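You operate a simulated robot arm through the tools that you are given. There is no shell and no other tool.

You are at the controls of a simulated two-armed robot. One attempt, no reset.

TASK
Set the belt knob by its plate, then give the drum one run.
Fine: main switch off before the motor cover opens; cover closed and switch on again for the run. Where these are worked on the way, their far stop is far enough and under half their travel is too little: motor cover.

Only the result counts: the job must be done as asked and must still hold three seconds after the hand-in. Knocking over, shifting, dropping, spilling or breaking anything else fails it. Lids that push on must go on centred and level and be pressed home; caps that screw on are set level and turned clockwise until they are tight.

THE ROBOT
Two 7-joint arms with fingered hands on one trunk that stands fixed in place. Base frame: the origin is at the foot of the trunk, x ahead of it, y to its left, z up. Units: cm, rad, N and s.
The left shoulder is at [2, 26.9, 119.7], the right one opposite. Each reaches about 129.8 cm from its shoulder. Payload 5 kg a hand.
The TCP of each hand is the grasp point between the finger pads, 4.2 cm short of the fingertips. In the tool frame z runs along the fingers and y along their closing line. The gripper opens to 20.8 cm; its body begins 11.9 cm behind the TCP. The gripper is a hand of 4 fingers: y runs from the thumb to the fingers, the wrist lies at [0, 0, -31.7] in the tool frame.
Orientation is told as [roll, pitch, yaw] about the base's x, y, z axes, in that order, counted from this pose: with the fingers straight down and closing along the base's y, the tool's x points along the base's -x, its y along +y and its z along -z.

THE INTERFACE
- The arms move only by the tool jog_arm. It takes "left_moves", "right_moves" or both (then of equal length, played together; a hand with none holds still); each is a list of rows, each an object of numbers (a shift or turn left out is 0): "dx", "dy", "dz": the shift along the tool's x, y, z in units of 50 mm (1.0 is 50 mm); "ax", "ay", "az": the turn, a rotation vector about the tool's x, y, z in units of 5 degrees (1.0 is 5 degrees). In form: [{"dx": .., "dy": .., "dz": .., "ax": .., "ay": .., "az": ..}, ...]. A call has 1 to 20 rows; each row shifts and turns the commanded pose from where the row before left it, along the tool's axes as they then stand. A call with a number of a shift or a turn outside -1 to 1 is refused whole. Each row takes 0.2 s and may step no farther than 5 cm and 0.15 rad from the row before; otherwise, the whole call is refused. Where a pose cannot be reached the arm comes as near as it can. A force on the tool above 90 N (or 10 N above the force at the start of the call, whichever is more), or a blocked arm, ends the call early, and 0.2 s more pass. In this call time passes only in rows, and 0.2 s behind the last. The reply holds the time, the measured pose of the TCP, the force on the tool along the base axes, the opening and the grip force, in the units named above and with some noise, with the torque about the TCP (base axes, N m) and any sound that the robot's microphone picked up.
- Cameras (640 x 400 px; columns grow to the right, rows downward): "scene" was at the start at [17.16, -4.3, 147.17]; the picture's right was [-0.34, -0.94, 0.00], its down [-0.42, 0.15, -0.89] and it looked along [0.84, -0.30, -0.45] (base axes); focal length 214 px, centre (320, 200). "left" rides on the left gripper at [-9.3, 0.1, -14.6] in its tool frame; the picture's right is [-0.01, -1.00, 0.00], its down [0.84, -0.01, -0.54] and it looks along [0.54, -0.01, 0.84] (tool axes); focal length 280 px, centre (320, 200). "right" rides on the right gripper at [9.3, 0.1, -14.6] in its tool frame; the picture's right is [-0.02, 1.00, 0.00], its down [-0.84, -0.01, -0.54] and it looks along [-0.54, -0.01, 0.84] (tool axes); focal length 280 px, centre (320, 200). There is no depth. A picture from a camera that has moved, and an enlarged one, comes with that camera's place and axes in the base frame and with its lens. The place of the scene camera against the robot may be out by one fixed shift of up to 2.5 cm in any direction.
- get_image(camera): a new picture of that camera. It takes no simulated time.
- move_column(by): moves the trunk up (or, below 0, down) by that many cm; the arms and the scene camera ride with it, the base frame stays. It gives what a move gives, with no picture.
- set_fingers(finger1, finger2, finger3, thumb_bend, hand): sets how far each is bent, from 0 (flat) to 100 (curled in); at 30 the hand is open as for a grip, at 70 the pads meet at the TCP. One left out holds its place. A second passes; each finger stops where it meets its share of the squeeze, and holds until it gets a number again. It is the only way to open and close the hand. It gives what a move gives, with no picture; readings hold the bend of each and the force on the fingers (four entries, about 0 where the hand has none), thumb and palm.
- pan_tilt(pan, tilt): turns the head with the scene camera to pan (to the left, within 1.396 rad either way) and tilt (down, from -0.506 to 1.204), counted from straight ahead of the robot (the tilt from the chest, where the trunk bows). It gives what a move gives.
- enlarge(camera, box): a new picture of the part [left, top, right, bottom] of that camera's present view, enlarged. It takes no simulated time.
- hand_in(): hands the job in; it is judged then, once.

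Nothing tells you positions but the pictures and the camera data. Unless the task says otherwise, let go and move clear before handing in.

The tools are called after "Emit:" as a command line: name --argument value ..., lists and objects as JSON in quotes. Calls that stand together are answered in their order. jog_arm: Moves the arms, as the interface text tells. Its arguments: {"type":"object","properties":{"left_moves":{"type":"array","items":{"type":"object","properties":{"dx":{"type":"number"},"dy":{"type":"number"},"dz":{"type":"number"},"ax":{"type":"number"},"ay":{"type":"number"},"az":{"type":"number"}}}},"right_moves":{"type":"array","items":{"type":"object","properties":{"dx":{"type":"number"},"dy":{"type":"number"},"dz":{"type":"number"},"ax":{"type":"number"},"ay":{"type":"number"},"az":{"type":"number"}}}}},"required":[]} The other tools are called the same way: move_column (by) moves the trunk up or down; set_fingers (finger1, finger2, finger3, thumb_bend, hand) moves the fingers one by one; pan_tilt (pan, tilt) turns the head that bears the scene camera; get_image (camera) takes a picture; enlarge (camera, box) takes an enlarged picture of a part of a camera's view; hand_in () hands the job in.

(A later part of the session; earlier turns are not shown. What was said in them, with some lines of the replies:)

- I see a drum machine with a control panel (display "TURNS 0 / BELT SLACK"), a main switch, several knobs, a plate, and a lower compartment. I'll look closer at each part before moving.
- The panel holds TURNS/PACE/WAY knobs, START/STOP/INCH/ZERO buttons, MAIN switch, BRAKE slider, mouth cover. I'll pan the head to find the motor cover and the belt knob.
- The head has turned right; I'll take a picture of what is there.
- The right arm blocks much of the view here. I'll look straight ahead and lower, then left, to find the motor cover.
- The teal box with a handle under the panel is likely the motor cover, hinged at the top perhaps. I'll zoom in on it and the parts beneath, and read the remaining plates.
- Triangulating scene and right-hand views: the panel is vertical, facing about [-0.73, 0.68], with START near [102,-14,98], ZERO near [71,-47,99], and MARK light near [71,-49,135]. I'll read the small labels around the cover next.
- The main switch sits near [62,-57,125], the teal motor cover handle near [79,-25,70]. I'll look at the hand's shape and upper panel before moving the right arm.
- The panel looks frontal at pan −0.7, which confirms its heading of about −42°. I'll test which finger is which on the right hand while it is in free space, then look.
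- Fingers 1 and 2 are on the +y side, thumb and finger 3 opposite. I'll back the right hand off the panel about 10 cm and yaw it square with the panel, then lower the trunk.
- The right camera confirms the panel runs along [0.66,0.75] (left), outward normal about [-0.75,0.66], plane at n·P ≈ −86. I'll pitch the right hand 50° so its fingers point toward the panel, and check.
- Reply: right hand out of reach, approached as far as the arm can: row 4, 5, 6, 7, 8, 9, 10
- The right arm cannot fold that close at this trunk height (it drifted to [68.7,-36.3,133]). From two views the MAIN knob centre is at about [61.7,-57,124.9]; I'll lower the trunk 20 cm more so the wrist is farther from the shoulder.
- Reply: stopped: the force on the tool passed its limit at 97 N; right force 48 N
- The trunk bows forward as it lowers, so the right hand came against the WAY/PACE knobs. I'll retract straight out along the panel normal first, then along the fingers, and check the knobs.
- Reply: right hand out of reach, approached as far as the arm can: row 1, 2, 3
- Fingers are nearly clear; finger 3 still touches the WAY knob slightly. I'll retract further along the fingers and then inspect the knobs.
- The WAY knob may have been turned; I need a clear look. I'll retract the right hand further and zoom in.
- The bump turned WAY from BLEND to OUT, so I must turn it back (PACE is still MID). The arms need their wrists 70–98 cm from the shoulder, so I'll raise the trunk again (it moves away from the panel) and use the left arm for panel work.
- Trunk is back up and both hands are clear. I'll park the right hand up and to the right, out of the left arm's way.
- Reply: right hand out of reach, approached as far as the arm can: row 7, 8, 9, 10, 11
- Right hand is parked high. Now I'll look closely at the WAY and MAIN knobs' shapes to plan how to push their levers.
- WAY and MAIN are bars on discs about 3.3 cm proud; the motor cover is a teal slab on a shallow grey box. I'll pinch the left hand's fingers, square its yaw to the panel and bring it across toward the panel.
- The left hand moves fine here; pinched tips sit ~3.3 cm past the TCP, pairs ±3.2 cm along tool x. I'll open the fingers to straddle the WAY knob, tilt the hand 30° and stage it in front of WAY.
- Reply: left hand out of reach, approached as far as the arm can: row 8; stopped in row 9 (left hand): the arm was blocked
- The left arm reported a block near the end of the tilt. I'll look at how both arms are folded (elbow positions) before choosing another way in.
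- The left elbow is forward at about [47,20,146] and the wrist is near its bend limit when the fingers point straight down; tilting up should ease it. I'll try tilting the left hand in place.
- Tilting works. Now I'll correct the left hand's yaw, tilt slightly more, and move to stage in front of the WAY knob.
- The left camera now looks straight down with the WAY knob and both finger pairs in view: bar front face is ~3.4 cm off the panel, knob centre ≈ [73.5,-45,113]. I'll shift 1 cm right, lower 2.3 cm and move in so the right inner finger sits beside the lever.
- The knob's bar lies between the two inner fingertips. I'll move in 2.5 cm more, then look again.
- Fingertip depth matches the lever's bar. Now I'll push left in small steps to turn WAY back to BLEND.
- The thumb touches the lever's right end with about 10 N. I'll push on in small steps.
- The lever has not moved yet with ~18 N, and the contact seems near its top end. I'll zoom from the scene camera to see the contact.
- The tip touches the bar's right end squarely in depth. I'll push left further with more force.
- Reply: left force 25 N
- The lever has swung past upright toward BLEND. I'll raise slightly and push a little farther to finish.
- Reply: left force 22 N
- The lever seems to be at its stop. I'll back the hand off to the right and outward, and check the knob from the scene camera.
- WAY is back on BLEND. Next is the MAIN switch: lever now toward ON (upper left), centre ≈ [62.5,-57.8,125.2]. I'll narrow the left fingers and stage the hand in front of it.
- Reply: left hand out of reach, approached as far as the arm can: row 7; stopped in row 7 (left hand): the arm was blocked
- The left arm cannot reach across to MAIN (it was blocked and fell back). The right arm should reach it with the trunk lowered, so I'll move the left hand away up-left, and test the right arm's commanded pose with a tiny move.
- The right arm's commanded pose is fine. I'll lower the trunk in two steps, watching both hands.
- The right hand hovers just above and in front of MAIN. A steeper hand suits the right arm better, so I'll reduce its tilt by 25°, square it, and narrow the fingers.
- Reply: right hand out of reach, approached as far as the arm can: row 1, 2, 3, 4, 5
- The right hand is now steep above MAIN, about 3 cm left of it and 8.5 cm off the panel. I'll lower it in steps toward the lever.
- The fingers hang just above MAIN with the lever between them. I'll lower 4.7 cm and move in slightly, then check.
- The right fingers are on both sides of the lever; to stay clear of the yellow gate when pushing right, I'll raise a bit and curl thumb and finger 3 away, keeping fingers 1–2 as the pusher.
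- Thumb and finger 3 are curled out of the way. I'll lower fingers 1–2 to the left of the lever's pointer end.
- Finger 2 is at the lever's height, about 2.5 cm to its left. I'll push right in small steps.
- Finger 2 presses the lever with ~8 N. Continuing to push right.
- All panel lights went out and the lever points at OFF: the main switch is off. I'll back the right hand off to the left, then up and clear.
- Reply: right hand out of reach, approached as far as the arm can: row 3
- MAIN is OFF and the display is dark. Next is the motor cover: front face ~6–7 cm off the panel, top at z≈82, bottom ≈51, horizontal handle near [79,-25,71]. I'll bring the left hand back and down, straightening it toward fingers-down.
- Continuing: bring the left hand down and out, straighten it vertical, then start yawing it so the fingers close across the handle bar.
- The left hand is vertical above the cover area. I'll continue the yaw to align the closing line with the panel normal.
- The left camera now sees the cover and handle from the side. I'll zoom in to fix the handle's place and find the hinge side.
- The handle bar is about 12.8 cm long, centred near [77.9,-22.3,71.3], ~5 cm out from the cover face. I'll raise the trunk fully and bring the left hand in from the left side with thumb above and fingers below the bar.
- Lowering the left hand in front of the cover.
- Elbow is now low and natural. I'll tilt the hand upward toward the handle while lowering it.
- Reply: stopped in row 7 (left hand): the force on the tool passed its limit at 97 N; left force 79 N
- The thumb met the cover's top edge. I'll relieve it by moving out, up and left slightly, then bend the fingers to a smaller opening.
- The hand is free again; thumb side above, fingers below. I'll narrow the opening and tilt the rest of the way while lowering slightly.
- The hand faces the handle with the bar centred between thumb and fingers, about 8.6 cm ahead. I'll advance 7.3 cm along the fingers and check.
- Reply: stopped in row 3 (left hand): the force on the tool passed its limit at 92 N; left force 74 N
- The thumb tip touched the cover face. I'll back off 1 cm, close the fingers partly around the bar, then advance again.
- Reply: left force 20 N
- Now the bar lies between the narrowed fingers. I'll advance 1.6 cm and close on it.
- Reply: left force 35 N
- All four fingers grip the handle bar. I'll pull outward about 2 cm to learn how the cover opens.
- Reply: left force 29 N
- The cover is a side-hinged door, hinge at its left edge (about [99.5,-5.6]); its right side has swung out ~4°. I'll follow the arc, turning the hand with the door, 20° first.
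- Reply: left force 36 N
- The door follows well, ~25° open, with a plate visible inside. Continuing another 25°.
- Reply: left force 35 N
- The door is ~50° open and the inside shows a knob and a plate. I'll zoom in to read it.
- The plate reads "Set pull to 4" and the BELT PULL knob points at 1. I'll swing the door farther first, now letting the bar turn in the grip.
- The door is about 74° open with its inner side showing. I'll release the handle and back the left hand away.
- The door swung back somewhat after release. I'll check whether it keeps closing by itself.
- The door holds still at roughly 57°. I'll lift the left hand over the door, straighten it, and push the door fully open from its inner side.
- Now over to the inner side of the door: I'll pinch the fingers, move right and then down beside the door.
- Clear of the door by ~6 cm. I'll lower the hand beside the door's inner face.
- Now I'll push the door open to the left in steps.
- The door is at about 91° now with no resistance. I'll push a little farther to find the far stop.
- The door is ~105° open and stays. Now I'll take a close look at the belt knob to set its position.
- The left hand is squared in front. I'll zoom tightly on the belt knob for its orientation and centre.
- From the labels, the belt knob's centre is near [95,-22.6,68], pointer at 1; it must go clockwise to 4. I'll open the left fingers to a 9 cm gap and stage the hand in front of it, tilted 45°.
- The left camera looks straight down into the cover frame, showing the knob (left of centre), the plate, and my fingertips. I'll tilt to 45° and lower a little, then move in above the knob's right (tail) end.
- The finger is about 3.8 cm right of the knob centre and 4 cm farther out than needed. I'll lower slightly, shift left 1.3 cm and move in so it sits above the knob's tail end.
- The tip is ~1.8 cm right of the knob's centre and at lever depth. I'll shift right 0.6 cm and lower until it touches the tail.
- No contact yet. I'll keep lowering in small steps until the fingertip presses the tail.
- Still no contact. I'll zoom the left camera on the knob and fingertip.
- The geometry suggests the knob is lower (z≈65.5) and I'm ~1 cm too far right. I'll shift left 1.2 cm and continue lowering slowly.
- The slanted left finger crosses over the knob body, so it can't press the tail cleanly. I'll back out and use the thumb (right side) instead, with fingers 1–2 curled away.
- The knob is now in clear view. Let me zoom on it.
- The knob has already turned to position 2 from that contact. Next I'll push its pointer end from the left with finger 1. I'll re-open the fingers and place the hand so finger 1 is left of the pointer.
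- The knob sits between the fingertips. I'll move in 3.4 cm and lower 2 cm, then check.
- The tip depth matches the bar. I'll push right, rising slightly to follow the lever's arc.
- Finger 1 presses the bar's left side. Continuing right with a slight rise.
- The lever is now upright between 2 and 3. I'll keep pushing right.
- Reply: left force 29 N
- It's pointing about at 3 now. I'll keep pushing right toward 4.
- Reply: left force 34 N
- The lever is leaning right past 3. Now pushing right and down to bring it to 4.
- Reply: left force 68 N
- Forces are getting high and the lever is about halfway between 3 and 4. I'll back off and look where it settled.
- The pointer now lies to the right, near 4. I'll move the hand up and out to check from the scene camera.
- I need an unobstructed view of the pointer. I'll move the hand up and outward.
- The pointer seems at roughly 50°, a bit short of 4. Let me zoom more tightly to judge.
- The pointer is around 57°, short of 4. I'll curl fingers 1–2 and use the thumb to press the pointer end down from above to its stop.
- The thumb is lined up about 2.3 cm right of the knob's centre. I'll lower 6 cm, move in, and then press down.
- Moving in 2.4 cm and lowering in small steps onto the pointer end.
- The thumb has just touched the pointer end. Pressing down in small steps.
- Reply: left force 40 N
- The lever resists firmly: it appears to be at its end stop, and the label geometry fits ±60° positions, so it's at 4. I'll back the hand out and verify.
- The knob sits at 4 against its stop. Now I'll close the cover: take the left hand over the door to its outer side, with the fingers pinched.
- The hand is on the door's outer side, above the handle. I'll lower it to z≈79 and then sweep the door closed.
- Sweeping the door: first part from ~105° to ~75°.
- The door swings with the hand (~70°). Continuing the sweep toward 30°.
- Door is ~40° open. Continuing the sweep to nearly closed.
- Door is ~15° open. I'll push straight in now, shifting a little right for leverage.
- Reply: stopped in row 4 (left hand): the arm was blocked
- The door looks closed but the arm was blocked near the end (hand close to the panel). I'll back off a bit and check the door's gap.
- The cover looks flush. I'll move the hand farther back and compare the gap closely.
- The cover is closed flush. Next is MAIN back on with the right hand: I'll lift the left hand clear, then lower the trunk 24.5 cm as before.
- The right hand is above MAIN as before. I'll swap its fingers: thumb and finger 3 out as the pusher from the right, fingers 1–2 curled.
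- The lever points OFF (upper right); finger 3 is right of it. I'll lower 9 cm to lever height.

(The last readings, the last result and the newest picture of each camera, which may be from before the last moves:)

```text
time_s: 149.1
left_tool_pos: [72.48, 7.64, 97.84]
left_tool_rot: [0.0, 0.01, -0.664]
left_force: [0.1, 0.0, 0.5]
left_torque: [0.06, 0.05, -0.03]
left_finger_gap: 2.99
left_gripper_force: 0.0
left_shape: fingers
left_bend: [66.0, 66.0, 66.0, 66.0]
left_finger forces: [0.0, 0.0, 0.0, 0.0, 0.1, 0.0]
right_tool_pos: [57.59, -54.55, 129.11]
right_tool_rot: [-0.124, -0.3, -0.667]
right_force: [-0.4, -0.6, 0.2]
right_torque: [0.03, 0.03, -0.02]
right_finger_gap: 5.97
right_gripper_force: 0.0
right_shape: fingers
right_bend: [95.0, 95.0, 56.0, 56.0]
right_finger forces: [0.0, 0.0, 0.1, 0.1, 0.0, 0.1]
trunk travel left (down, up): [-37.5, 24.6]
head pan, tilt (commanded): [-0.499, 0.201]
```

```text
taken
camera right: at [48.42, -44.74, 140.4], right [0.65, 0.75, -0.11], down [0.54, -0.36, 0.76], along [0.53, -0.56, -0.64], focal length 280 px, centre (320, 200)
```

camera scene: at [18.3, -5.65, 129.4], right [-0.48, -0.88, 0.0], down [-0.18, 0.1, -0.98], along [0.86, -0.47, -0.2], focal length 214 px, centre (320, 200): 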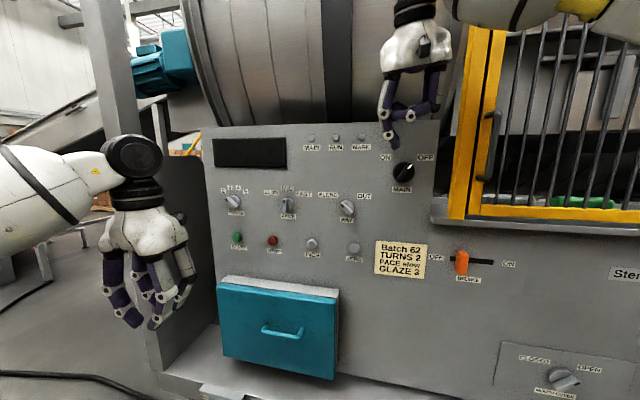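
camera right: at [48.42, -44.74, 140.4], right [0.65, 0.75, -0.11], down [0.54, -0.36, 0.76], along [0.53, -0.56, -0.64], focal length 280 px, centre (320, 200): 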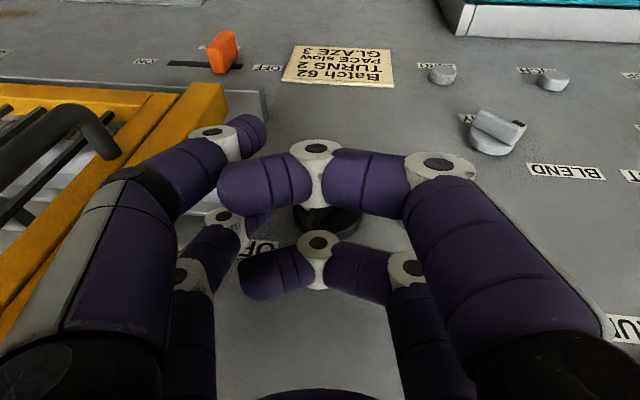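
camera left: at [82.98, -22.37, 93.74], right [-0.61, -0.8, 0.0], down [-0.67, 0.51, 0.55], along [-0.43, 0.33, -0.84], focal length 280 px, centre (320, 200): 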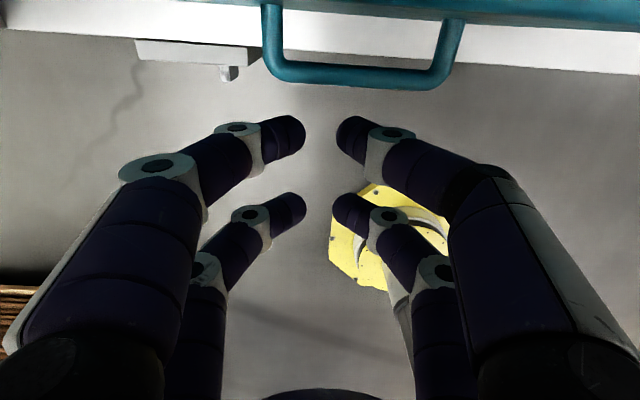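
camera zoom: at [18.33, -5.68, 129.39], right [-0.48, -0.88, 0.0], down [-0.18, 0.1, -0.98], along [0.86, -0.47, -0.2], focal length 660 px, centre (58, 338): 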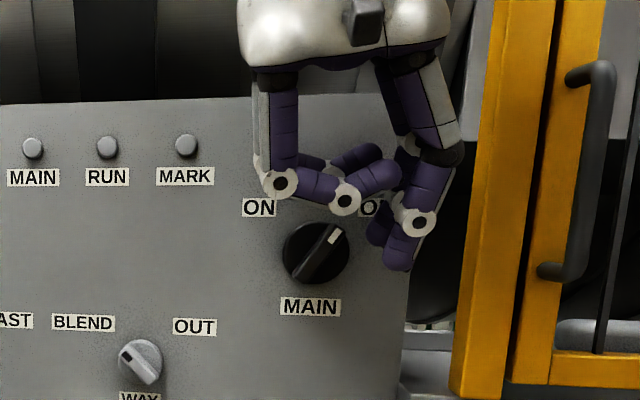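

Finger 3 is at the lever's height on its right. Now pushing left in steps to turn MAIN on.

Emit:
jog_arm --right_moves '[{"dx": -0.017, "dy": 0.3, "dz": -0.031}, {"dx": -0.009, "dy": 0.15, "dz": -0.016}, {"dx": -0.009, "dy": 0.15, "dz": -0.016}, {"dx": -0.009, "dy": 0.15, "dz": -0.016}]'

Emit:
enlarge --camera "scene" --box '[340, 90, 470, 220]'

```text
time_s: 150.1
left_tool_pos: [72.26, 7.65, 97.99]
left_tool_rot: [0.001, 0.011, -0.664]
left_force: [-0.1, 0.7, 0.6]
left_torque: [0.0, 0.03, 0.01]
left_finger_gap: 2.97
left_gripper_force: 0.1
left_shape: fingers
left_bend: [66.0, 66.0, 66.0, 66.0]
left_finger forces: [0.0, 0.0, 0.0, 0.1, 0.0, 0.1]
right_tool_pos: [60.05, -51.6, 129.29]
right_tool_rot: [-0.126, -0.299, -0.667]
right_force: [-0.5, -0.6, 0.4]
right_torque: [-0.1, -0.04, -0.03]
right_finger_gap: 5.98
right_gripper_force: 0.2
right_shape: fingers
right_bend: [95.0, 95.0, 55.0, 56.0]
right_finger forces: [0.0, 0.1, 1.3, 0.0, 0.0, 0.0]
trunk travel left (down, up): [-37.5, 24.6]
head pan, tilt (commanded): [-0.499, 0.201]
```

```text
3.08 times, centred on (405, 155) of scene
camera zoom: at [18.29, -5.65, 129.41], right [-0.48, -0.88, 0.0], down [-0.17, 0.1, -0.98], along [0.86, -0.47, -0.2], focal length 660 px, centre (58, 338)
```

zoom: 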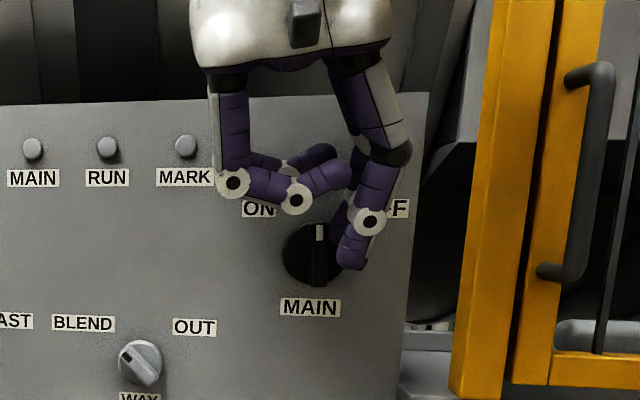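

The lever is upright now. Continuing left.

Emit:
jog_arm --right_moves '[{"dx": -0.009, "dy": 0.15, "dz": -0.016}, {"dx": -0.009, "dy": 0.15, "dz": -0.016}, {"dx": -0.009, "dy": 0.15, "dz": -0.016}]'

Emit:
enlarge --camera "scene" --box '[300, 90, 430, 220]'

```text
time_s: 150.9
left_tool_pos: [72.37, 7.53, 97.9]
left_tool_rot: [0.0, 0.014, -0.665]
left_force: [-0.5, -0.2, -0.4]
left_torque: [-0.01, 0.0, 0.02]
left_finger_gap: 2.97
left_gripper_force: 0.1
left_shape: fingers
left_bend: [66.0, 66.0, 66.0, 66.0]
left_finger forces: [0.0, 0.0, 0.1, 0.1, 0.1, 0.1]
right_tool_pos: [61.33, -49.95, 129.31]
right_tool_rot: [-0.126, -0.302, -0.668]
right_force: [-5.4, -3.5, 1.9]
right_torque: [-0.22, 0.09, -0.33]
right_finger_gap: 5.96
right_gripper_force: 2.3
right_shape: fingers
right_bend: [95.0, 95.0, 52.0, 56.0]
right_finger forces: [0.0, 0.1, 5.3, 0.0, 0.1, 0.0]
trunk travel left (down, up): [-37.5, 24.6]
head pan, tilt (commanded): [-0.499, 0.201]
```

```text
3.08 times, centred on (365, 155) of scene
camera zoom: at [18.25, -5.67, 129.41], right [-0.48, -0.88, 0.0], down [-0.17, 0.1, -0.98], along [0.86, -0.47, -0.2], focal length 660 px, centre (182, 338)
```

zoom: 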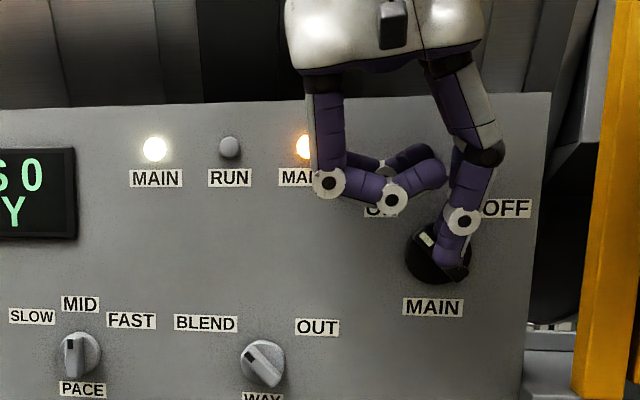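

MAIN light is on and the display shows READY. I'll nudge slightly to be sure it's at its stop, then back off to the right and up.

Emit:
jog_arm --right_moves '[{"dx": -0.006, "dy": 0.1, "dz": -0.01}, {"dx": 0.02, "dy": -0.4, "dz": 0.04}, {"dx": -0.236, "dy": -0.093, "dz": -0.758}, {"dx": -0.236, "dy": -0.093, "dz": -0.758}]'

Emit:
get_image --camera "scene"

Emit:
enlarge --camera "scene" --box '[195, 110, 445, 265]'

```text
time_s: 151.9
left_tool_pos: [72.25, 7.53, 98.0]
left_tool_rot: [-0.001, 0.009, -0.664]
left_force: [-1.4, 0.2, 0.1]
left_torque: [-0.1, -0.02, -0.01]
left_finger_gap: 3.01
left_gripper_force: 0.1
left_shape: fingers
left_bend: [66.0, 66.0, 66.0, 66.0]
left_finger forces: [0.1, 0.1, 0.1, 0.1, 0.1, 0.0]
right_tool_pos: [60.52, -51.13, 137.47]
right_tool_rot: [-0.125, -0.299, -0.665]
right_force: [0.0, -0.6, -0.2]
right_torque: [0.02, -0.03, 0.03]
right_finger_gap: 6.0
right_gripper_force: 0.1
right_shape: fingers
right_bend: [95.0, 95.0, 56.0, 56.0]
right_finger forces: [0.1, 0.0, 0.0, 0.1, 0.0, 0.1]
trunk travel left (down, up): [-37.5, 24.6]
head pan, tilt (commanded): [-0.499, 0.201]
```

```text
taken
camera scene: at [18.24, -5.64, 129.42], right [-0.48, -0.88, 0.0], down [-0.17, 0.1, -0.98], along [0.86, -0.47, -0.2], focal length 214 px, centre (320, 200)
```

scene: 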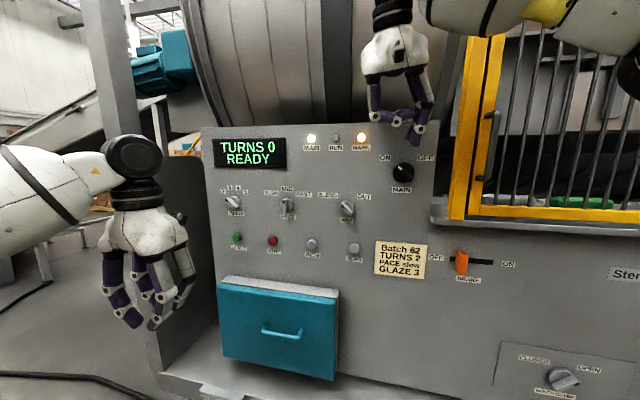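

```text
2.56 times, centred on (320, 188) of scene
camera zoom: at [18.24, -5.64, 129.42], right [-0.48, -0.88, 0.0], down [-0.17, 0.1, -0.98], along [0.86, -0.47, -0.2], focal length 549 px, centre (320, 232)
```

zoom: 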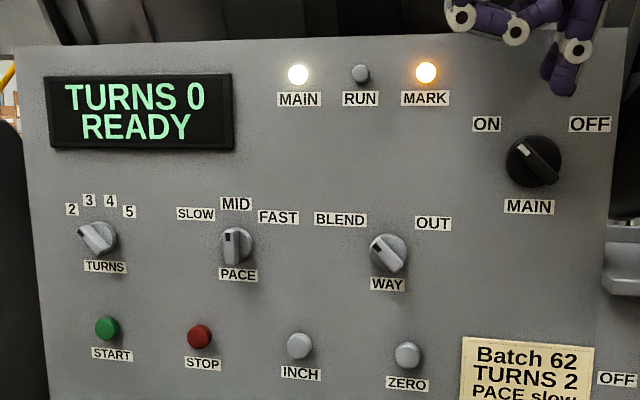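

Display reads "TURNS 0 READY", MAIN on. Next I'll ease the right hand away from the panel, and bring the pinched left hand, tilted 45°, toward the green START button (≈[100,-14,99]).

Emit:
jog_arm --right_moves '[{"dx": 0.8, "dz": -0.26}, {"dx": 0.8, "dz": -0.26}]'

Emit:
set_fingers --hand "left" --finger1 71 --finger2 71 --finger3 71 --thumb_bend 71

Emit:
jog_arm --left_moves '[{"dx": -0.82, "dz": -0.4}, {"dx": -0.82, "dz": -0.4}, {"dx": -0.7, "dz": -0.4, "az": 0.64}, {"ay": -1}, {"ay": -1}, {"ay": -1}, {"ay": -1}, {"ay": -1}, {"ay": -1}, {"ay": -1}, {"ay": -1}]'

Emit:
get_image --camera "left"

Emit:
get_image --camera "scene"

```text
time_s: 152.5
left_tool_pos: [72.42, 7.65, 97.78]
left_tool_rot: [-0.002, 0.012, -0.666]
left_force: [1.1, -0.8, -0.5]
left_torque: [-0.04, 0.17, 0.0]
left_finger_gap: 2.99
left_gripper_force: 0.0
left_shape: fingers
left_bend: [66.0, 66.0, 66.0, 66.0]
left_finger forces: [0.1, 0.1, 0.0, 0.0, 0.0, 0.0]
right_tool_pos: [55.52, -45.35, 136.41]
right_tool_rot: [-0.127, -0.297, -0.666]
right_force: [1.7, 1.4, -1.3]
right_torque: [-0.01, 0.11, -0.04]
right_finger_gap: 5.96
right_gripper_force: 0.1
right_shape: fingers
right_bend: [95.0, 95.0, 56.0, 56.0]
right_finger forces: [0.0, 0.0, 0.1, 0.1, 0.0, 0.1]
right hand out of reach, approached as far as the arm can: row 2
trunk travel left (down, up): [-37.5, 24.6]
head pan, tilt (commanded): [-0.499, 0.201]
```

```text
time_s: 153.5
left_tool_pos: [72.25, 7.76, 97.92]
left_tool_rot: [-0.002, 0.011, -0.666]
left_force: [0.2, 0.2, 0.2]
left_torque: [-0.01, 0.0, -0.02]
left_finger_gap: 0.79
left_gripper_force: 0.0
left_shape: fingers
left_bend: [71.0, 71.0, 71.0, 71.0]
left_finger forces: [0.0, 0.0, 0.0, 0.1, 0.1, 0.0]
right_tool_pos: [55.36, -45.38, 136.55]
right_tool_rot: [-0.125, -0.301, -0.668]
right_force: [-1.2, 0.0, -0.6]
right_torque: [0.02, -0.03, 0.01]
right_finger_gap: 5.96
right_gripper_force: 0.0
right_shape: fingers
right_bend: [95.0, 95.0, 56.0, 56.0]
right_finger forces: [0.0, 0.1, 0.0, 0.0, 0.0, 0.0]
trunk travel left (down, up): [-37.5, 24.6]
head pan, tilt (commanded): [-0.499, 0.201]
```

```text
time_s: 155.9
left_tool_pos: [81.6, 0.42, 103.89]
left_tool_rot: [-0.003, -0.69, -0.72]
left_force: [-0.4, 0.3, -0.3]
left_torque: [0.0, -0.01, -0.01]
left_finger_gap: 0.83
left_gripper_force: 0.1
left_shape: fingers
left_bend: [71.0, 71.0, 71.0, 71.0]
left_finger forces: [0.0, 0.0, 0.0, 0.1, 0.0, 0.0]
right_tool_pos: [55.47, -45.3, 136.59]
right_tool_rot: [-0.125, -0.3, -0.666]
right_force: [0.2, 0.1, -0.1]
right_torque: [-0.08, -0.02, 0.0]
right_finger_gap: 5.96
right_gripper_force: 0.1
right_shape: fingers
right_bend: [95.0, 95.0, 56.0, 56.0]
right_finger forces: [0.1, 0.1, 0.1, 0.1, 0.0, 0.1]
trunk travel left (down, up): [-37.5, 24.6]
head pan, tilt (commanded): [-0.499, 0.201]
```

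```text
taken
camera left: at [80.09, 1.9, 121.03], right [-0.65, -0.76, 0.01], down [-0.75, 0.65, -0.12], along [0.09, -0.09, -0.99], focal length 280 px, centre (320, 200)
```

left: 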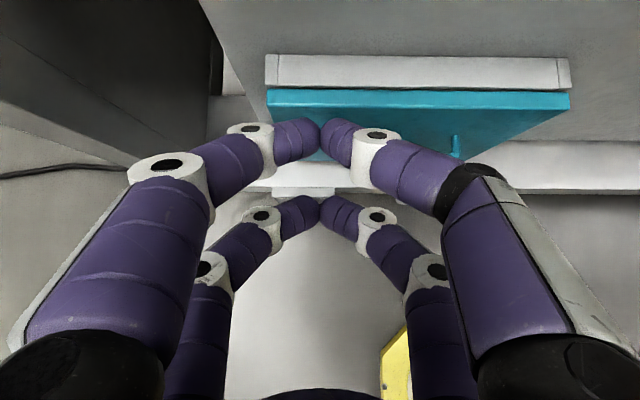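

```text
taken
camera scene: at [18.31, -5.63, 129.4], right [-0.48, -0.88, 0.0], down [-0.18, 0.1, -0.98], along [0.86, -0.47, -0.2], focal length 214 px, centre (320, 200)
```

scene: 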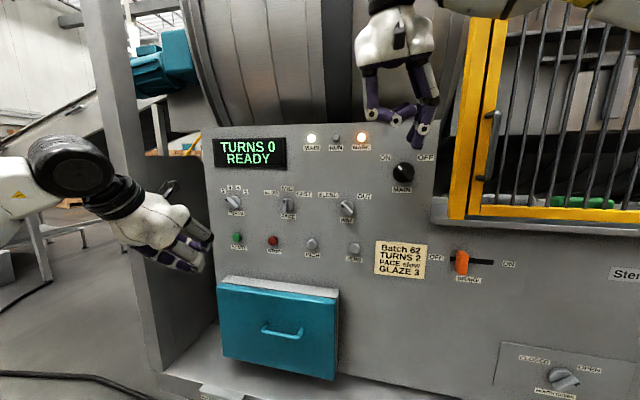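

START is not yet in the left camera's view. I'll move in about 10 cm and tilt 10° more to see it.

Emit:
jog_arm --left_moves '[{"dx": -0.76, "dz": 0.626}, {"dx": -0.7, "dz": 0.576}, {"ay": -1}, {"ay": -1}]'

Emit:
get_image --camera "left"

Emit:
enlarge --camera "scene" --box '[180, 170, 320, 290]'

```text
time_s: 156.9
left_tool_pos: [88.86, -5.92, 103.86]
left_tool_rot: [-0.001, -0.864, -0.72]
left_force: [1.4, -0.7, 0.7]
left_torque: [0.05, 0.04, -0.01]
left_finger_gap: 0.79
left_gripper_force: 0.1
left_shape: fingers
left_bend: [71.0, 71.0, 71.0, 71.0]
left_finger forces: [0.0, 0.0, 0.0, 0.0, 0.0, 0.1]
right_tool_pos: [55.25, -45.28, 136.45]
right_tool_rot: [-0.121, -0.3, -0.667]
right_force: [1.1, -0.2, 0.1]
right_torque: [0.01, 0.0, -0.01]
right_finger_gap: 5.97
right_gripper_force: 0.1
right_shape: fingers
right_bend: [95.0, 95.0, 56.0, 56.0]
right_finger forces: [0.0, 0.0, 0.1, 0.1, 0.0, 0.0]
trunk travel left (down, up): [-37.5, 24.6]
head pan, tilt (commanded): [-0.499, 0.201]
```

```text
taken
camera left: at [85.02, -2.42, 120.36], right [-0.65, -0.76, 0.01], down [-0.73, 0.62, -0.29], along [0.21, -0.2, -0.96], focal length 280 px, centre (320, 200)
```

left: 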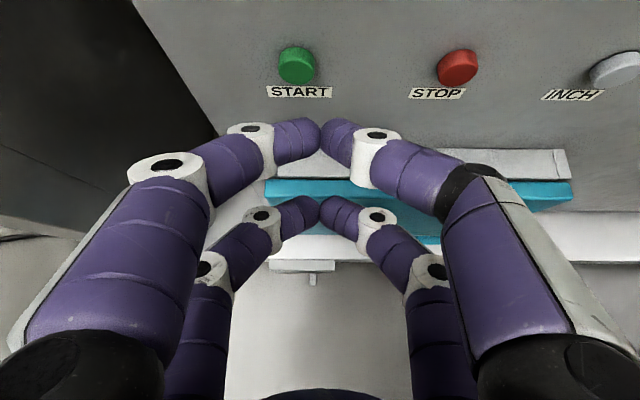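

```text
3.33 times, centred on (250, 230) of scene
camera zoom: at [18.31, -5.67, 129.4], right [-0.48, -0.88, 0.0], down [-0.18, 0.1, -0.98], along [0.86, -0.47, -0.2], focal length 715 px, centre (553, 100)
```

zoom: 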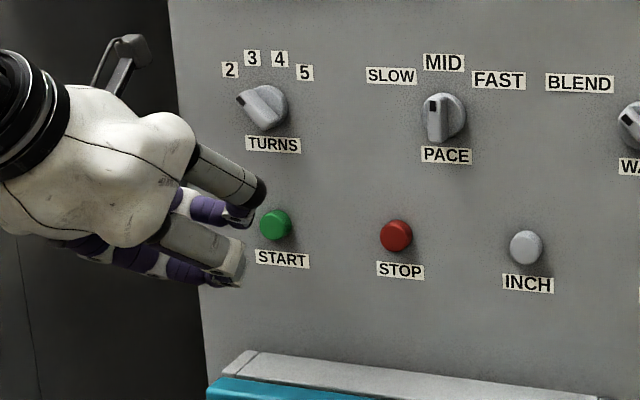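

START is in view at about [100.5,-13.4,99.7]. I'll shift left 2 cm, lower 4.4 cm, move in 4 cm and check.

Emit:
jog_arm --left_moves '[{"dy": 0.41, "dx": 0.33, "dz": 0.285}, {"dx": 0.33, "dz": 0.285}, {"dx": -0.26, "dz": 0.304}, {"dx": -0.26, "dz": 0.304}]'

Emit:
get_image --camera "left"

Emit:
enlarge --camera "scene" --box '[180, 170, 320, 290]'

```text
time_s: 157.9
left_tool_pos: [92.95, -7.02, 99.48]
left_tool_rot: [-0.001, -0.862, -0.72]
left_force: [1.1, 0.1, 0.5]
left_torque: [-0.03, 0.01, -0.02]
left_finger_gap: 0.81
left_gripper_force: 0.1
left_shape: fingers
left_bend: [71.0, 71.0, 71.0, 71.0]
left_finger forces: [0.0, 0.1, 0.0, 0.1, 0.0, 0.1]
right_tool_pos: [55.4, -45.31, 136.48]
right_tool_rot: [-0.122, -0.301, -0.666]
right_force: [0.5, -0.2, -0.6]
right_torque: [0.04, 0.01, 0.02]
right_finger_gap: 5.97
right_gripper_force: 0.1
right_shape: fingers
right_bend: [95.0, 95.0, 56.0, 56.0]
right_finger forces: [0.1, 0.0, 0.1, 0.0, 0.0, 0.0]
trunk travel left (down, up): [-37.5, 24.6]
head pan, tilt (commanded): [-0.499, 0.201]
```

```text
taken
camera left: at [89.35, -3.55, 115.99], right [-0.65, -0.76, 0.01], down [-0.73, 0.62, -0.29], along [0.21, -0.2, -0.96], focal length 280 px, centre (320, 200)
```

left: 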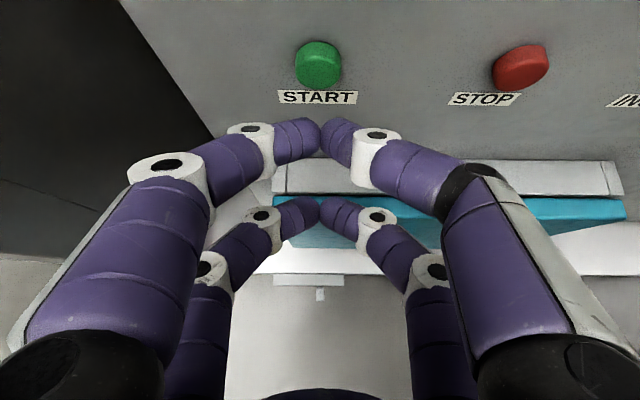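

```text
3.33 times, centred on (250, 230) of scene
camera zoom: at [18.29, -5.67, 129.4], right [-0.48, -0.88, 0.0], down [-0.18, 0.1, -0.98], along [0.86, -0.47, -0.2], focal length 715 px, centre (553, 100)
```

zoom: 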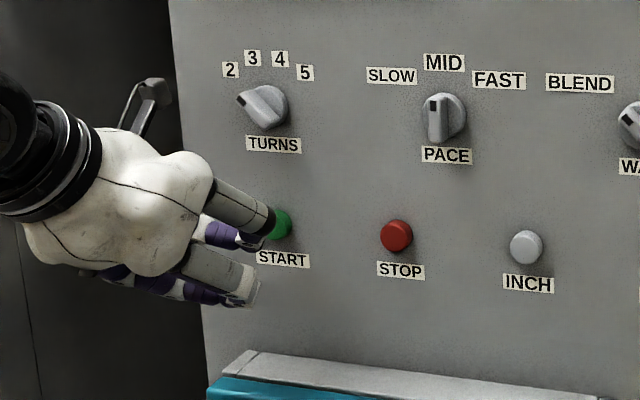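

The pinched tips line up with START (3.9 cm away). I'll advance and then press in small steps.

Emit:
jog_arm --left_moves '[{"dx": -0.208, "dz": 0.243}, {"dx": -0.208, "dz": 0.243}]'

Emit:
get_image --camera "left"

```text
time_s: 158.5
left_tool_pos: [95.51, -9.1, 99.49]
left_tool_rot: [-0.001, -0.861, -0.72]
left_force: [0.2, 0.3, -1.0]
left_torque: [-0.04, 0.01, -0.04]
left_finger_gap: 0.82
left_gripper_force: 0.1
left_shape: fingers
left_bend: [71.0, 71.0, 71.0, 71.0]
left_finger forces: [0.1, 0.0, 0.1, 0.0, 0.1, 0.0]
right_tool_pos: [55.53, -45.2, 136.53]
right_tool_rot: [-0.125, -0.3, -0.666]
right_force: [-0.4, -0.4, -0.7]
right_torque: [0.01, -0.04, 0.03]
right_finger_gap: 5.99
right_gripper_force: 0.1
right_shape: fingers
right_bend: [95.0, 95.0, 56.0, 56.0]
right_finger forces: [0.1, 0.0, 0.0, 0.0, 0.0, 0.0]
trunk travel left (down, up): [-37.5, 24.6]
head pan, tilt (commanded): [-0.499, 0.201]
```

```text
taken
camera left: at [91.77, -5.68, 116.0], right [-0.65, -0.76, 0.01], down [-0.73, 0.62, -0.29], along [0.21, -0.2, -0.96], focal length 280 px, centre (320, 200)
```

left: 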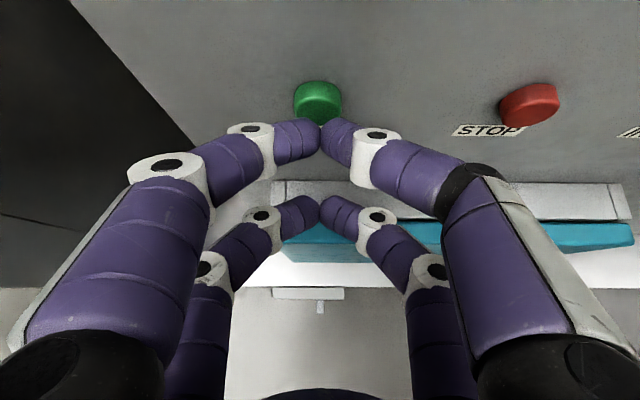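

Tips are about touching the button. Pressing in small steps now.

Emit:
jog_arm --left_moves '[{"dx": -0.039, "dz": 0.046}, {"dx": -0.039, "dz": 0.046}, {"dx": -0.039, "dz": 0.046}]'

Emit:
enlarge --camera "scene" --box '[195, 110, 445, 265]'

```text
time_s: 159.3
left_tool_pos: [96.1, -9.61, 99.39]
left_tool_rot: [-0.002, -0.862, -0.72]
left_force: [-0.6, -0.6, 0.5]
left_torque: [0.0, 0.03, 0.02]
left_finger_gap: 0.8
left_gripper_force: 0.2
left_shape: fingers
left_bend: [71.0, 71.0, 71.0, 71.0]
left_finger forces: [0.0, 0.0, 0.0, 0.0, 0.0, 0.0]
right_tool_pos: [55.38, -45.36, 136.59]
right_tool_rot: [-0.125, -0.301, -0.666]
right_force: [-0.2, 0.0, 0.0]
right_torque: [0.0, 0.02, -0.02]
right_finger_gap: 5.97
right_gripper_force: 0.0
right_shape: fingers
right_bend: [95.0, 95.0, 56.0, 56.0]
right_finger forces: [0.1, 0.0, 0.0, 0.1, 0.1, 0.0]
trunk travel left (down, up): [-37.5, 24.6]
head pan, tilt (commanded): [-0.499, 0.201]
```

```text
2.56 times, centred on (320, 188) of scene
camera zoom: at [18.29, -5.64, 129.4], right [-0.48, -0.88, 0.0], down [-0.17, 0.1, -0.98], along [0.86, -0.47, -0.2], focal length 549 px, centre (320, 232)
```

zoom: 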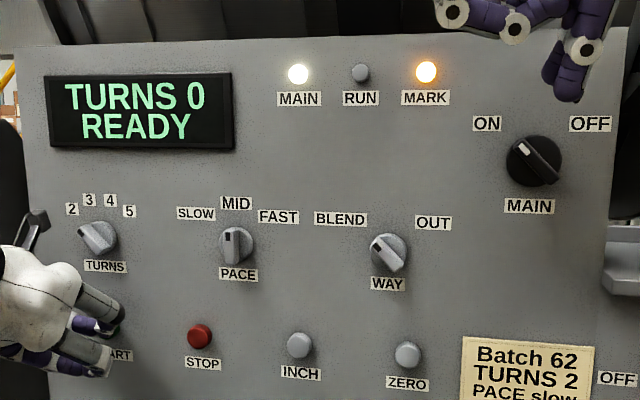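

No contact force yet. Continuing to press in small steps.

Emit:
jog_arm --left_moves '[{"dx": -0.039, "dz": 0.046}, {"dx": -0.039, "dz": 0.046}]'

Emit:
enlarge --camera "left" --box '[220, 40, 420, 180]'

```text
time_s: 159.9
left_tool_pos: [96.59, -10.14, 99.37]
left_tool_rot: [-0.002, -0.861, -0.719]
left_force: [-1.2, 3.7, 0.4]
left_torque: [-0.02, -0.01, 0.04]
left_finger_gap: 0.79
left_gripper_force: 2.4
left_shape: fingers
left_bend: [71.0, 71.0, 71.0, 71.0]
left_finger forces: [3.9, 0.0, 0.0, 0.1, 0.1, 0.0]
right_tool_pos: [55.33, -45.17, 136.52]
right_tool_rot: [-0.124, -0.3, -0.666]
right_force: [0.0, -0.4, 0.3]
right_torque: [0.02, -0.02, 0.02]
right_finger_gap: 5.98
right_gripper_force: 0.1
right_shape: fingers
right_bend: [95.0, 95.0, 56.0, 56.0]
right_finger forces: [0.0, 0.0, 0.1, 0.0, 0.0, 0.1]
trunk travel left (down, up): [-37.5, 24.6]
head pan, tilt (commanded): [-0.499, 0.201]
heard: click
```

```text
2.86 times, centred on (320, 110) of left
camera zoom: at [92.88, -6.6, 116.0], right [-0.65, -0.76, 0.01], down [-0.73, 0.62, -0.29], along [0.21, -0.2, -0.96], focal length 801 px, centre (320, 457)
```

zoom: 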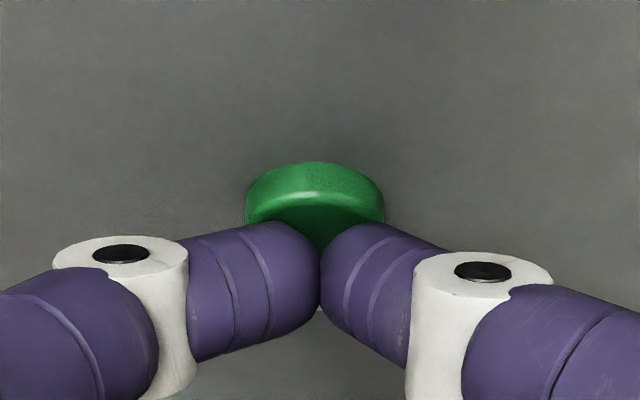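

A click was heard. I'll retract from the button and check the display.

Emit:
jog_arm --left_moves '[{"dx": 0.2, "dz": -0.235}, {"dx": 0.26, "dz": -0.304}]'

Emit:
enlarge --camera "scene" --box '[195, 110, 445, 265]'

Emit:
get_image --camera "scene"

```text
time_s: 160.5
left_tool_pos: [93.89, -7.73, 99.5]
left_tool_rot: [-0.001, -0.864, -0.72]
left_force: [-0.5, 0.7, 0.6]
left_torque: [-0.01, 0.0, 0.01]
left_finger_gap: 0.78
left_gripper_force: 0.1
left_shape: fingers
left_bend: [71.0, 71.0, 71.0, 71.0]
left_finger forces: [0.1, 0.1, 0.0, 0.0, 0.1, 0.0]
right_tool_pos: [55.5, -45.38, 136.62]
right_tool_rot: [-0.124, -0.299, -0.665]
right_force: [-0.1, -0.2, 0.1]
right_torque: [-0.06, 0.0, -0.04]
right_finger_gap: 5.97
right_gripper_force: 0.1
right_shape: fingers
right_bend: [95.0, 95.0, 56.0, 56.0]
right_finger forces: [0.0, 0.0, 0.0, 0.0, 0.0, 0.1]
trunk travel left (down, up): [-37.5, 24.6]
head pan, tilt (commanded): [-0.499, 0.201]
```

```text
2.56 times, centred on (320, 188) of scene
camera zoom: at [18.3, -5.64, 129.41], right [-0.48, -0.88, 0.0], down [-0.17, 0.1, -0.98], along [0.86, -0.47, -0.2], focal length 549 px, centre (320, 232)
```

zoom: 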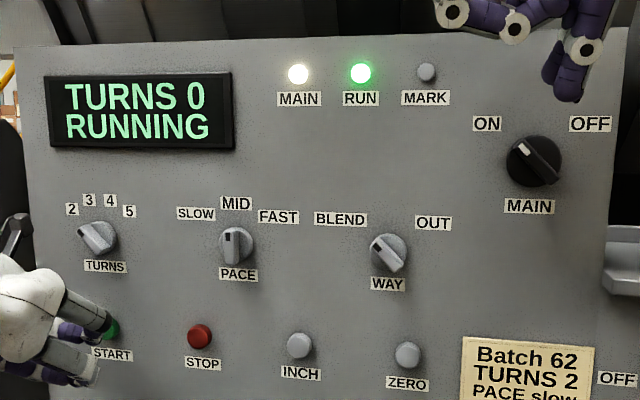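

```text
taken
camera scene: at [18.3, -5.64, 129.41], right [-0.48, -0.88, 0.0], down [-0.17, 0.1, -0.98], along [0.86, -0.47, -0.2], focal length 214 px, centre (320, 200)
```

scene: 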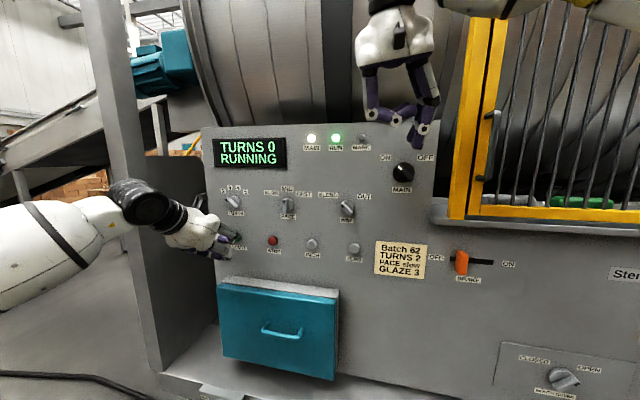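

The drum is RUNNING. I'll retract the left hand clear and wait for the run to finish.

Emit:
jog_arm --left_moves '[{"dx": 0.4, "dz": -0.6}, {"ay": 1, "dz": -0.3}, {"ay": 1, "dz": -0.3}, {"ay": 1, "dx": 0.2, "dz": -0.3}, {"ay": 1, "dx": 0.3}, {"ay": 1, "dx": 0.3}, {"ay": 1, "dx": 0.4}, {"ay": 1, "dx": 0.4}, {"ay": 1, "dx": 0.4}, {"ay": 1, "dx": 0.4}]'

Emit:
enlarge --camera "scene" --box '[195, 110, 445, 265]'

```text
time_s: 162.7
left_tool_pos: [80.62, 3.84, 98.58]
left_tool_rot: [-0.001, -0.078, -0.72]
left_force: [0.4, -0.1, -0.5]
left_torque: [0.03, 0.01, -0.01]
left_finger_gap: 0.79
left_gripper_force: 0.1
left_shape: fingers
left_bend: [71.0, 71.0, 71.0, 71.0]
left_finger forces: [0.0, 0.0, 0.0, 0.0, 0.0, 0.1]
right_tool_pos: [55.41, -45.34, 136.44]
right_tool_rot: [-0.124, -0.3, -0.666]
right_force: [0.0, 1.0, -0.1]
right_torque: [0.05, -0.02, -0.02]
right_finger_gap: 5.96
right_gripper_force: 0.1
right_shape: fingers
right_bend: [95.0, 95.0, 56.0, 56.0]
right_finger forces: [0.1, 0.0, 0.0, 0.0, 0.1, 0.0]
trunk travel left (down, up): [-37.5, 24.6]
head pan, tilt (commanded): [-0.499, 0.201]
```

```text
2.56 times, centred on (320, 188) of scene
camera zoom: at [18.28, -5.65, 129.4], right [-0.48, -0.88, 0.0], down [-0.17, 0.1, -0.98], along [0.86, -0.47, -0.2], focal length 549 px, centre (320, 232)
```

zoom: 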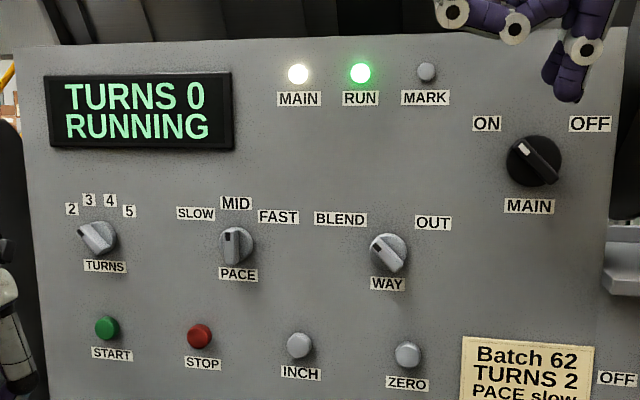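

The left hand is clear and the drum keeps running. I'll wait with harmless hand-setting calls and watch the display.

Emit:
set_fingers --hand "left" --finger1 60

Emit:
set_fingers --hand "left" --finger1 50

Emit:
set_fingers --hand "left" --finger1 60

Emit:
set_fingers --hand "left" --finger1 50

Emit:
enlarge --camera "scene" --box '[195, 110, 445, 265]'

```text
time_s: 163.7
left_tool_pos: [80.58, 3.91, 98.42]
left_tool_rot: [0.001, -0.077, -0.719]
left_force: [-0.1, 0.9, -0.2]
left_torque: [0.02, -0.01, 0.03]
left_finger_gap: 3.29
left_gripper_force: 0.1
left_shape: fingers
left_bend: [60.0, 71.0, 71.0, 71.0]
left_finger forces: [0.0, 0.0, 0.0, 0.0, 0.1, 0.1]
right_tool_pos: [55.45, -45.4, 136.59]
right_tool_rot: [-0.125, -0.302, -0.667]
right_force: [-0.5, 0.1, 0.0]
right_torque: [0.01, 0.01, 0.01]
right_finger_gap: 5.94
right_gripper_force: 0.0
right_shape: fingers
right_bend: [95.0, 95.0, 56.0, 56.0]
right_finger forces: [0.0, 0.1, 0.0, 0.1, 0.1, 0.0]
trunk travel left (down, up): [-37.5, 24.6]
head pan, tilt (commanded): [-0.499, 0.201]
```

```text
time_s: 164.7
left_tool_pos: [80.55, 3.95, 98.49]
left_tool_rot: [0.0, -0.078, -0.722]
left_force: [0.1, -0.8, 0.0]
left_torque: [-0.02, 0.02, 0.0]
left_finger_gap: 5.96
left_gripper_force: 0.1
left_shape: fingers
left_bend: [50.0, 71.0, 71.0, 71.0]
left_finger forces: [0.0, 0.0, 0.1, 0.1, 0.1, 0.0]
right_tool_pos: [55.28, -45.25, 136.54]
right_tool_rot: [-0.125, -0.299, -0.666]
right_force: [0.2, -0.7, 0.5]
right_torque: [0.03, 0.0, -0.01]
right_finger_gap: 5.97
right_gripper_force: 0.1
right_shape: fingers
right_bend: [95.0, 95.0, 56.0, 56.0]
right_finger forces: [0.0, 0.0, 0.1, 0.0, 0.0, 0.0]
trunk travel left (down, up): [-37.5, 24.6]
head pan, tilt (commanded): [-0.499, 0.201]
```

```text
time_s: 165.7
left_tool_pos: [80.52, 3.82, 98.61]
left_tool_rot: [0.0, -0.077, -0.72]
left_force: [-0.9, 0.4, -0.9]
left_torque: [0.01, -0.01, -0.02]
left_finger_gap: 3.36
left_gripper_force: 0.1
left_shape: fingers
left_bend: [60.0, 71.0, 71.0, 71.0]
left_finger forces: [0.0, 0.0, 0.0, 0.0, 0.1, 0.0]
right_tool_pos: [55.46, -45.37, 136.52]
right_tool_rot: [-0.126, -0.3, -0.666]
right_force: [0.1, -0.2, 0.8]
right_torque: [0.0, 0.01, 0.02]
right_finger_gap: 5.98
right_gripper_force: 0.1
right_shape: fingers
right_bend: [95.0, 95.0, 56.0, 56.0]
right_finger forces: [0.1, 0.0, 0.0, 0.0, 0.0, 0.1]
trunk travel left (down, up): [-37.5, 24.6]
head pan, tilt (commanded): [-0.499, 0.201]
```

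```text
time_s: 166.7
left_tool_pos: [80.47, 3.82, 98.41]
left_tool_rot: [0.001, -0.075, -0.721]
left_force: [-0.1, -0.3, 0.5]
left_torque: [-0.01, 0.02, -0.01]
left_finger_gap: 5.94
left_gripper_force: 0.0
left_shape: fingers
left_bend: [50.0, 71.0, 71.0, 71.0]
left_finger forces: [0.0, 0.1, 0.1, 0.0, 0.0, 0.0]
right_tool_pos: [55.4, -45.33, 136.59]
right_tool_rot: [-0.126, -0.3, -0.666]
right_force: [0.1, 0.1, 0.2]
right_torque: [0.03, 0.0, 0.04]
right_finger_gap: 5.97
right_gripper_force: 0.0
right_shape: fingers
right_bend: [95.0, 95.0, 56.0, 56.0]
right_finger forces: [0.1, 0.0, 0.1, 0.1, 0.0, 0.0]
trunk travel left (down, up): [-37.5, 24.6]
head pan, tilt (commanded): [-0.499, 0.201]
```

```text
2.56 times, centred on (320, 188) of scene
camera zoom: at [18.29, -5.65, 129.4], right [-0.48, -0.88, 0.0], down [-0.17, 0.1, -0.98], along [0.86, -0.47, -0.2], focal length 549 px, centre (320, 232)
```

zoom: 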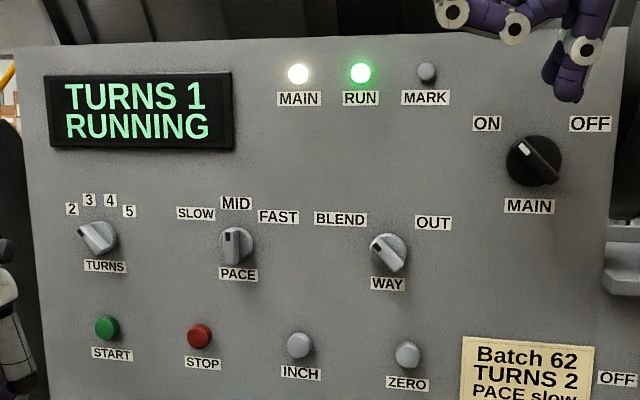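

The count is at 1 of 2 turns. I'll wait longer.

Emit:
set_fingers --hand "left" --finger1 60

Emit:
set_fingers --hand "left" --finger1 50

Emit:
set_fingers --hand "left" --finger1 60

Emit:
set_fingers --hand "left" --finger1 50

Emit:
enlarge --camera "scene" --box '[195, 110, 445, 265]'

```text
time_s: 167.7
left_tool_pos: [80.68, 3.85, 98.55]
left_tool_rot: [-0.002, -0.076, -0.721]
left_force: [-0.5, 0.6, 0.0]
left_torque: [0.03, 0.02, 0.01]
left_finger_gap: 3.38
left_gripper_force: 0.0
left_shape: fingers
left_bend: [60.0, 71.0, 71.0, 71.0]
left_finger forces: [0.1, 0.1, 0.0, 0.0, 0.0, 0.0]
right_tool_pos: [55.27, -45.34, 136.57]
right_tool_rot: [-0.124, -0.3, -0.666]
right_force: [-0.5, 0.1, 0.1]
right_torque: [0.03, 0.0, 0.03]
right_finger_gap: 5.95
right_gripper_force: 0.1
right_shape: fingers
right_bend: [95.0, 95.0, 56.0, 56.0]
right_finger forces: [0.0, 0.0, 0.1, 0.0, 0.0, 0.0]
trunk travel left (down, up): [-37.5, 24.6]
head pan, tilt (commanded): [-0.499, 0.201]
```

```text
time_s: 168.7
left_tool_pos: [80.56, 3.82, 98.55]
left_tool_rot: [0.001, -0.076, -0.721]
left_force: [-0.7, -0.6, 0.4]
left_torque: [0.0, -0.01, 0.02]
left_finger_gap: 5.92
left_gripper_force: 0.1
left_shape: fingers
left_bend: [50.0, 71.0, 71.0, 71.0]
left_finger forces: [0.1, 0.0, 0.0, 0.0, 0.1, 0.0]
right_tool_pos: [55.35, -45.34, 136.48]
right_tool_rot: [-0.123, -0.301, -0.668]
right_force: [0.3, 0.2, 0.2]
right_torque: [-0.01, -0.01, -0.04]
right_finger_gap: 5.98
right_gripper_force: 0.0
right_shape: fingers
right_bend: [95.0, 95.0, 56.0, 56.0]
right_finger forces: [0.0, 0.0, 0.1, 0.0, 0.0, 0.1]
trunk travel left (down, up): [-37.5, 24.6]
head pan, tilt (commanded): [-0.499, 0.201]
```

```text
time_s: 169.7
left_tool_pos: [80.72, 3.9, 98.57]
left_tool_rot: [-0.001, -0.077, -0.719]
left_force: [-0.1, 0.4, -0.4]
left_torque: [-0.03, -0.03, -0.01]
left_finger_gap: 3.37
left_gripper_force: 0.1
left_shape: fingers
left_bend: [60.0, 71.0, 71.0, 71.0]
left_finger forces: [0.0, 0.0, 0.0, 0.1, 0.1, 0.1]
right_tool_pos: [55.49, -45.32, 136.56]
right_tool_rot: [-0.124, -0.299, -0.665]
right_force: [0.2, -0.5, -0.3]
right_torque: [-0.04, -0.03, 0.02]
right_finger_gap: 5.96
right_gripper_force: 0.0
right_shape: fingers
right_bend: [95.0, 95.0, 56.0, 56.0]
right_finger forces: [0.0, 0.0, 0.1, 0.1, 0.1, 0.0]
trunk travel left (down, up): [-37.5, 24.6]
head pan, tilt (commanded): [-0.499, 0.201]
```

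```text
time_s: 170.7
left_tool_pos: [80.73, 3.89, 98.63]
left_tool_rot: [0.0, -0.076, -0.722]
left_force: [-0.3, 0.4, -0.5]
left_torque: [0.02, 0.0, 0.01]
left_finger_gap: 5.93
left_gripper_force: 0.0
left_shape: fingers
left_bend: [50.0, 71.0, 71.0, 71.0]
left_finger forces: [0.0, 0.0, 0.1, 0.0, 0.0, 0.0]
right_tool_pos: [55.45, -45.29, 136.47]
right_tool_rot: [-0.125, -0.3, -0.668]
right_force: [0.1, -0.9, 0.3]
right_torque: [-0.01, -0.03, -0.02]
right_finger_gap: 5.98
right_gripper_force: 0.1
right_shape: fingers
right_bend: [95.0, 95.0, 56.0, 56.0]
right_finger forces: [0.0, 0.0, 0.0, 0.0, 0.1, 0.0]
trunk travel left (down, up): [-37.5, 24.6]
head pan, tilt (commanded): [-0.499, 0.201]
```

```text
2.56 times, centred on (320, 188) of scene
camera zoom: at [18.29, -5.65, 129.4], right [-0.48, -0.88, 0.0], down [-0.17, 0.1, -0.98], along [0.86, -0.47, -0.2], focal length 549 px, centre (320, 232)
```

zoom: 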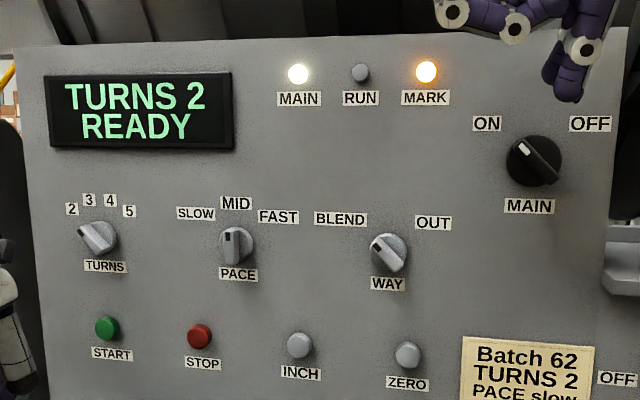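

The run is complete: TURNS 2, READY, MARK lit. I'll take a final look at the cover and surroundings before handing in.

Emit:
get_image --camera "scene"

Emit:
enlarge --camera "scene" --box '[190, 230, 480, 400]'

```text
taken
camera scene: at [18.29, -5.65, 129.4], right [-0.48, -0.88, 0.0], down [-0.17, 0.1, -0.98], along [0.86, -0.47, -0.2], focal length 214 px, centre (320, 200)
```

scene: 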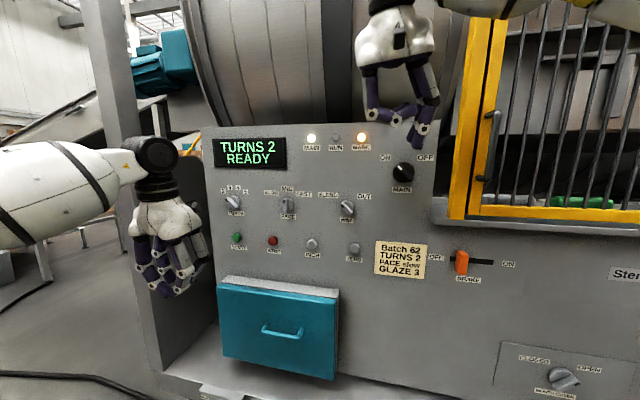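

```text
2.21 times, centred on (335, 315) of scene
camera zoom: at [18.29, -5.65, 129.4], right [-0.48, -0.88, 0.0], down [-0.17, 0.1, -0.98], along [0.86, -0.47, -0.2], focal length 473 px, centre (287, -54)
```

zoom: 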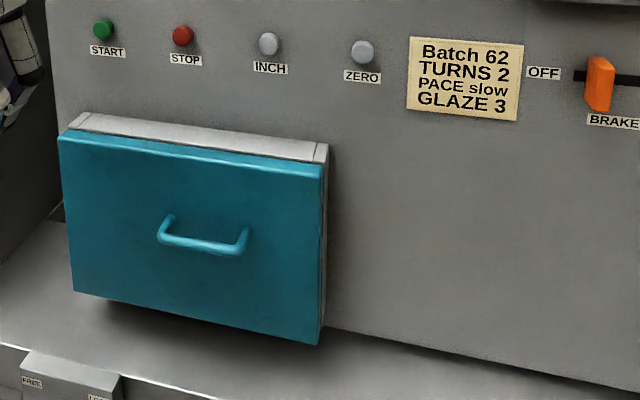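

The belt knob is at 4 as its plate says, the cover is closed, MAIN is on, and the drum has finished one run (TURNS 2, READY). WAY, which I bumped earlier, is back on BLEND. Both hands are clear, so I'm handing in.

Emit:
hand_in

```text
The job is handed in.
```

The belt knob is set to 4, as its plate says ("Set pull to 4"), and the drum has had one complete run. I've handed the job in, but I have not been told how it was judged.

- **Order of work:** I switched MAIN off before opening the motor cover. I then closed the cover and switched MAIN back on before pressing START once.
- **Result:** The display went from BELT SLACK to READY once MAIN was back on. It now reads TURNS 2, READY, with the MARK light on.
- **Belt knob:** The pointer rests against its end stop at 4; a firm push did not move it further.
- **Bumped knob:** Early on, the right hand knocked the WAY knob from BLEND to OUT. I turned it back to BLEND before the run.
- **Left alone:** The batch plate says PACE slow, but PACE was at MID and the task did not ask for a change, so the run was at MID. TURNS already pointed at 2.
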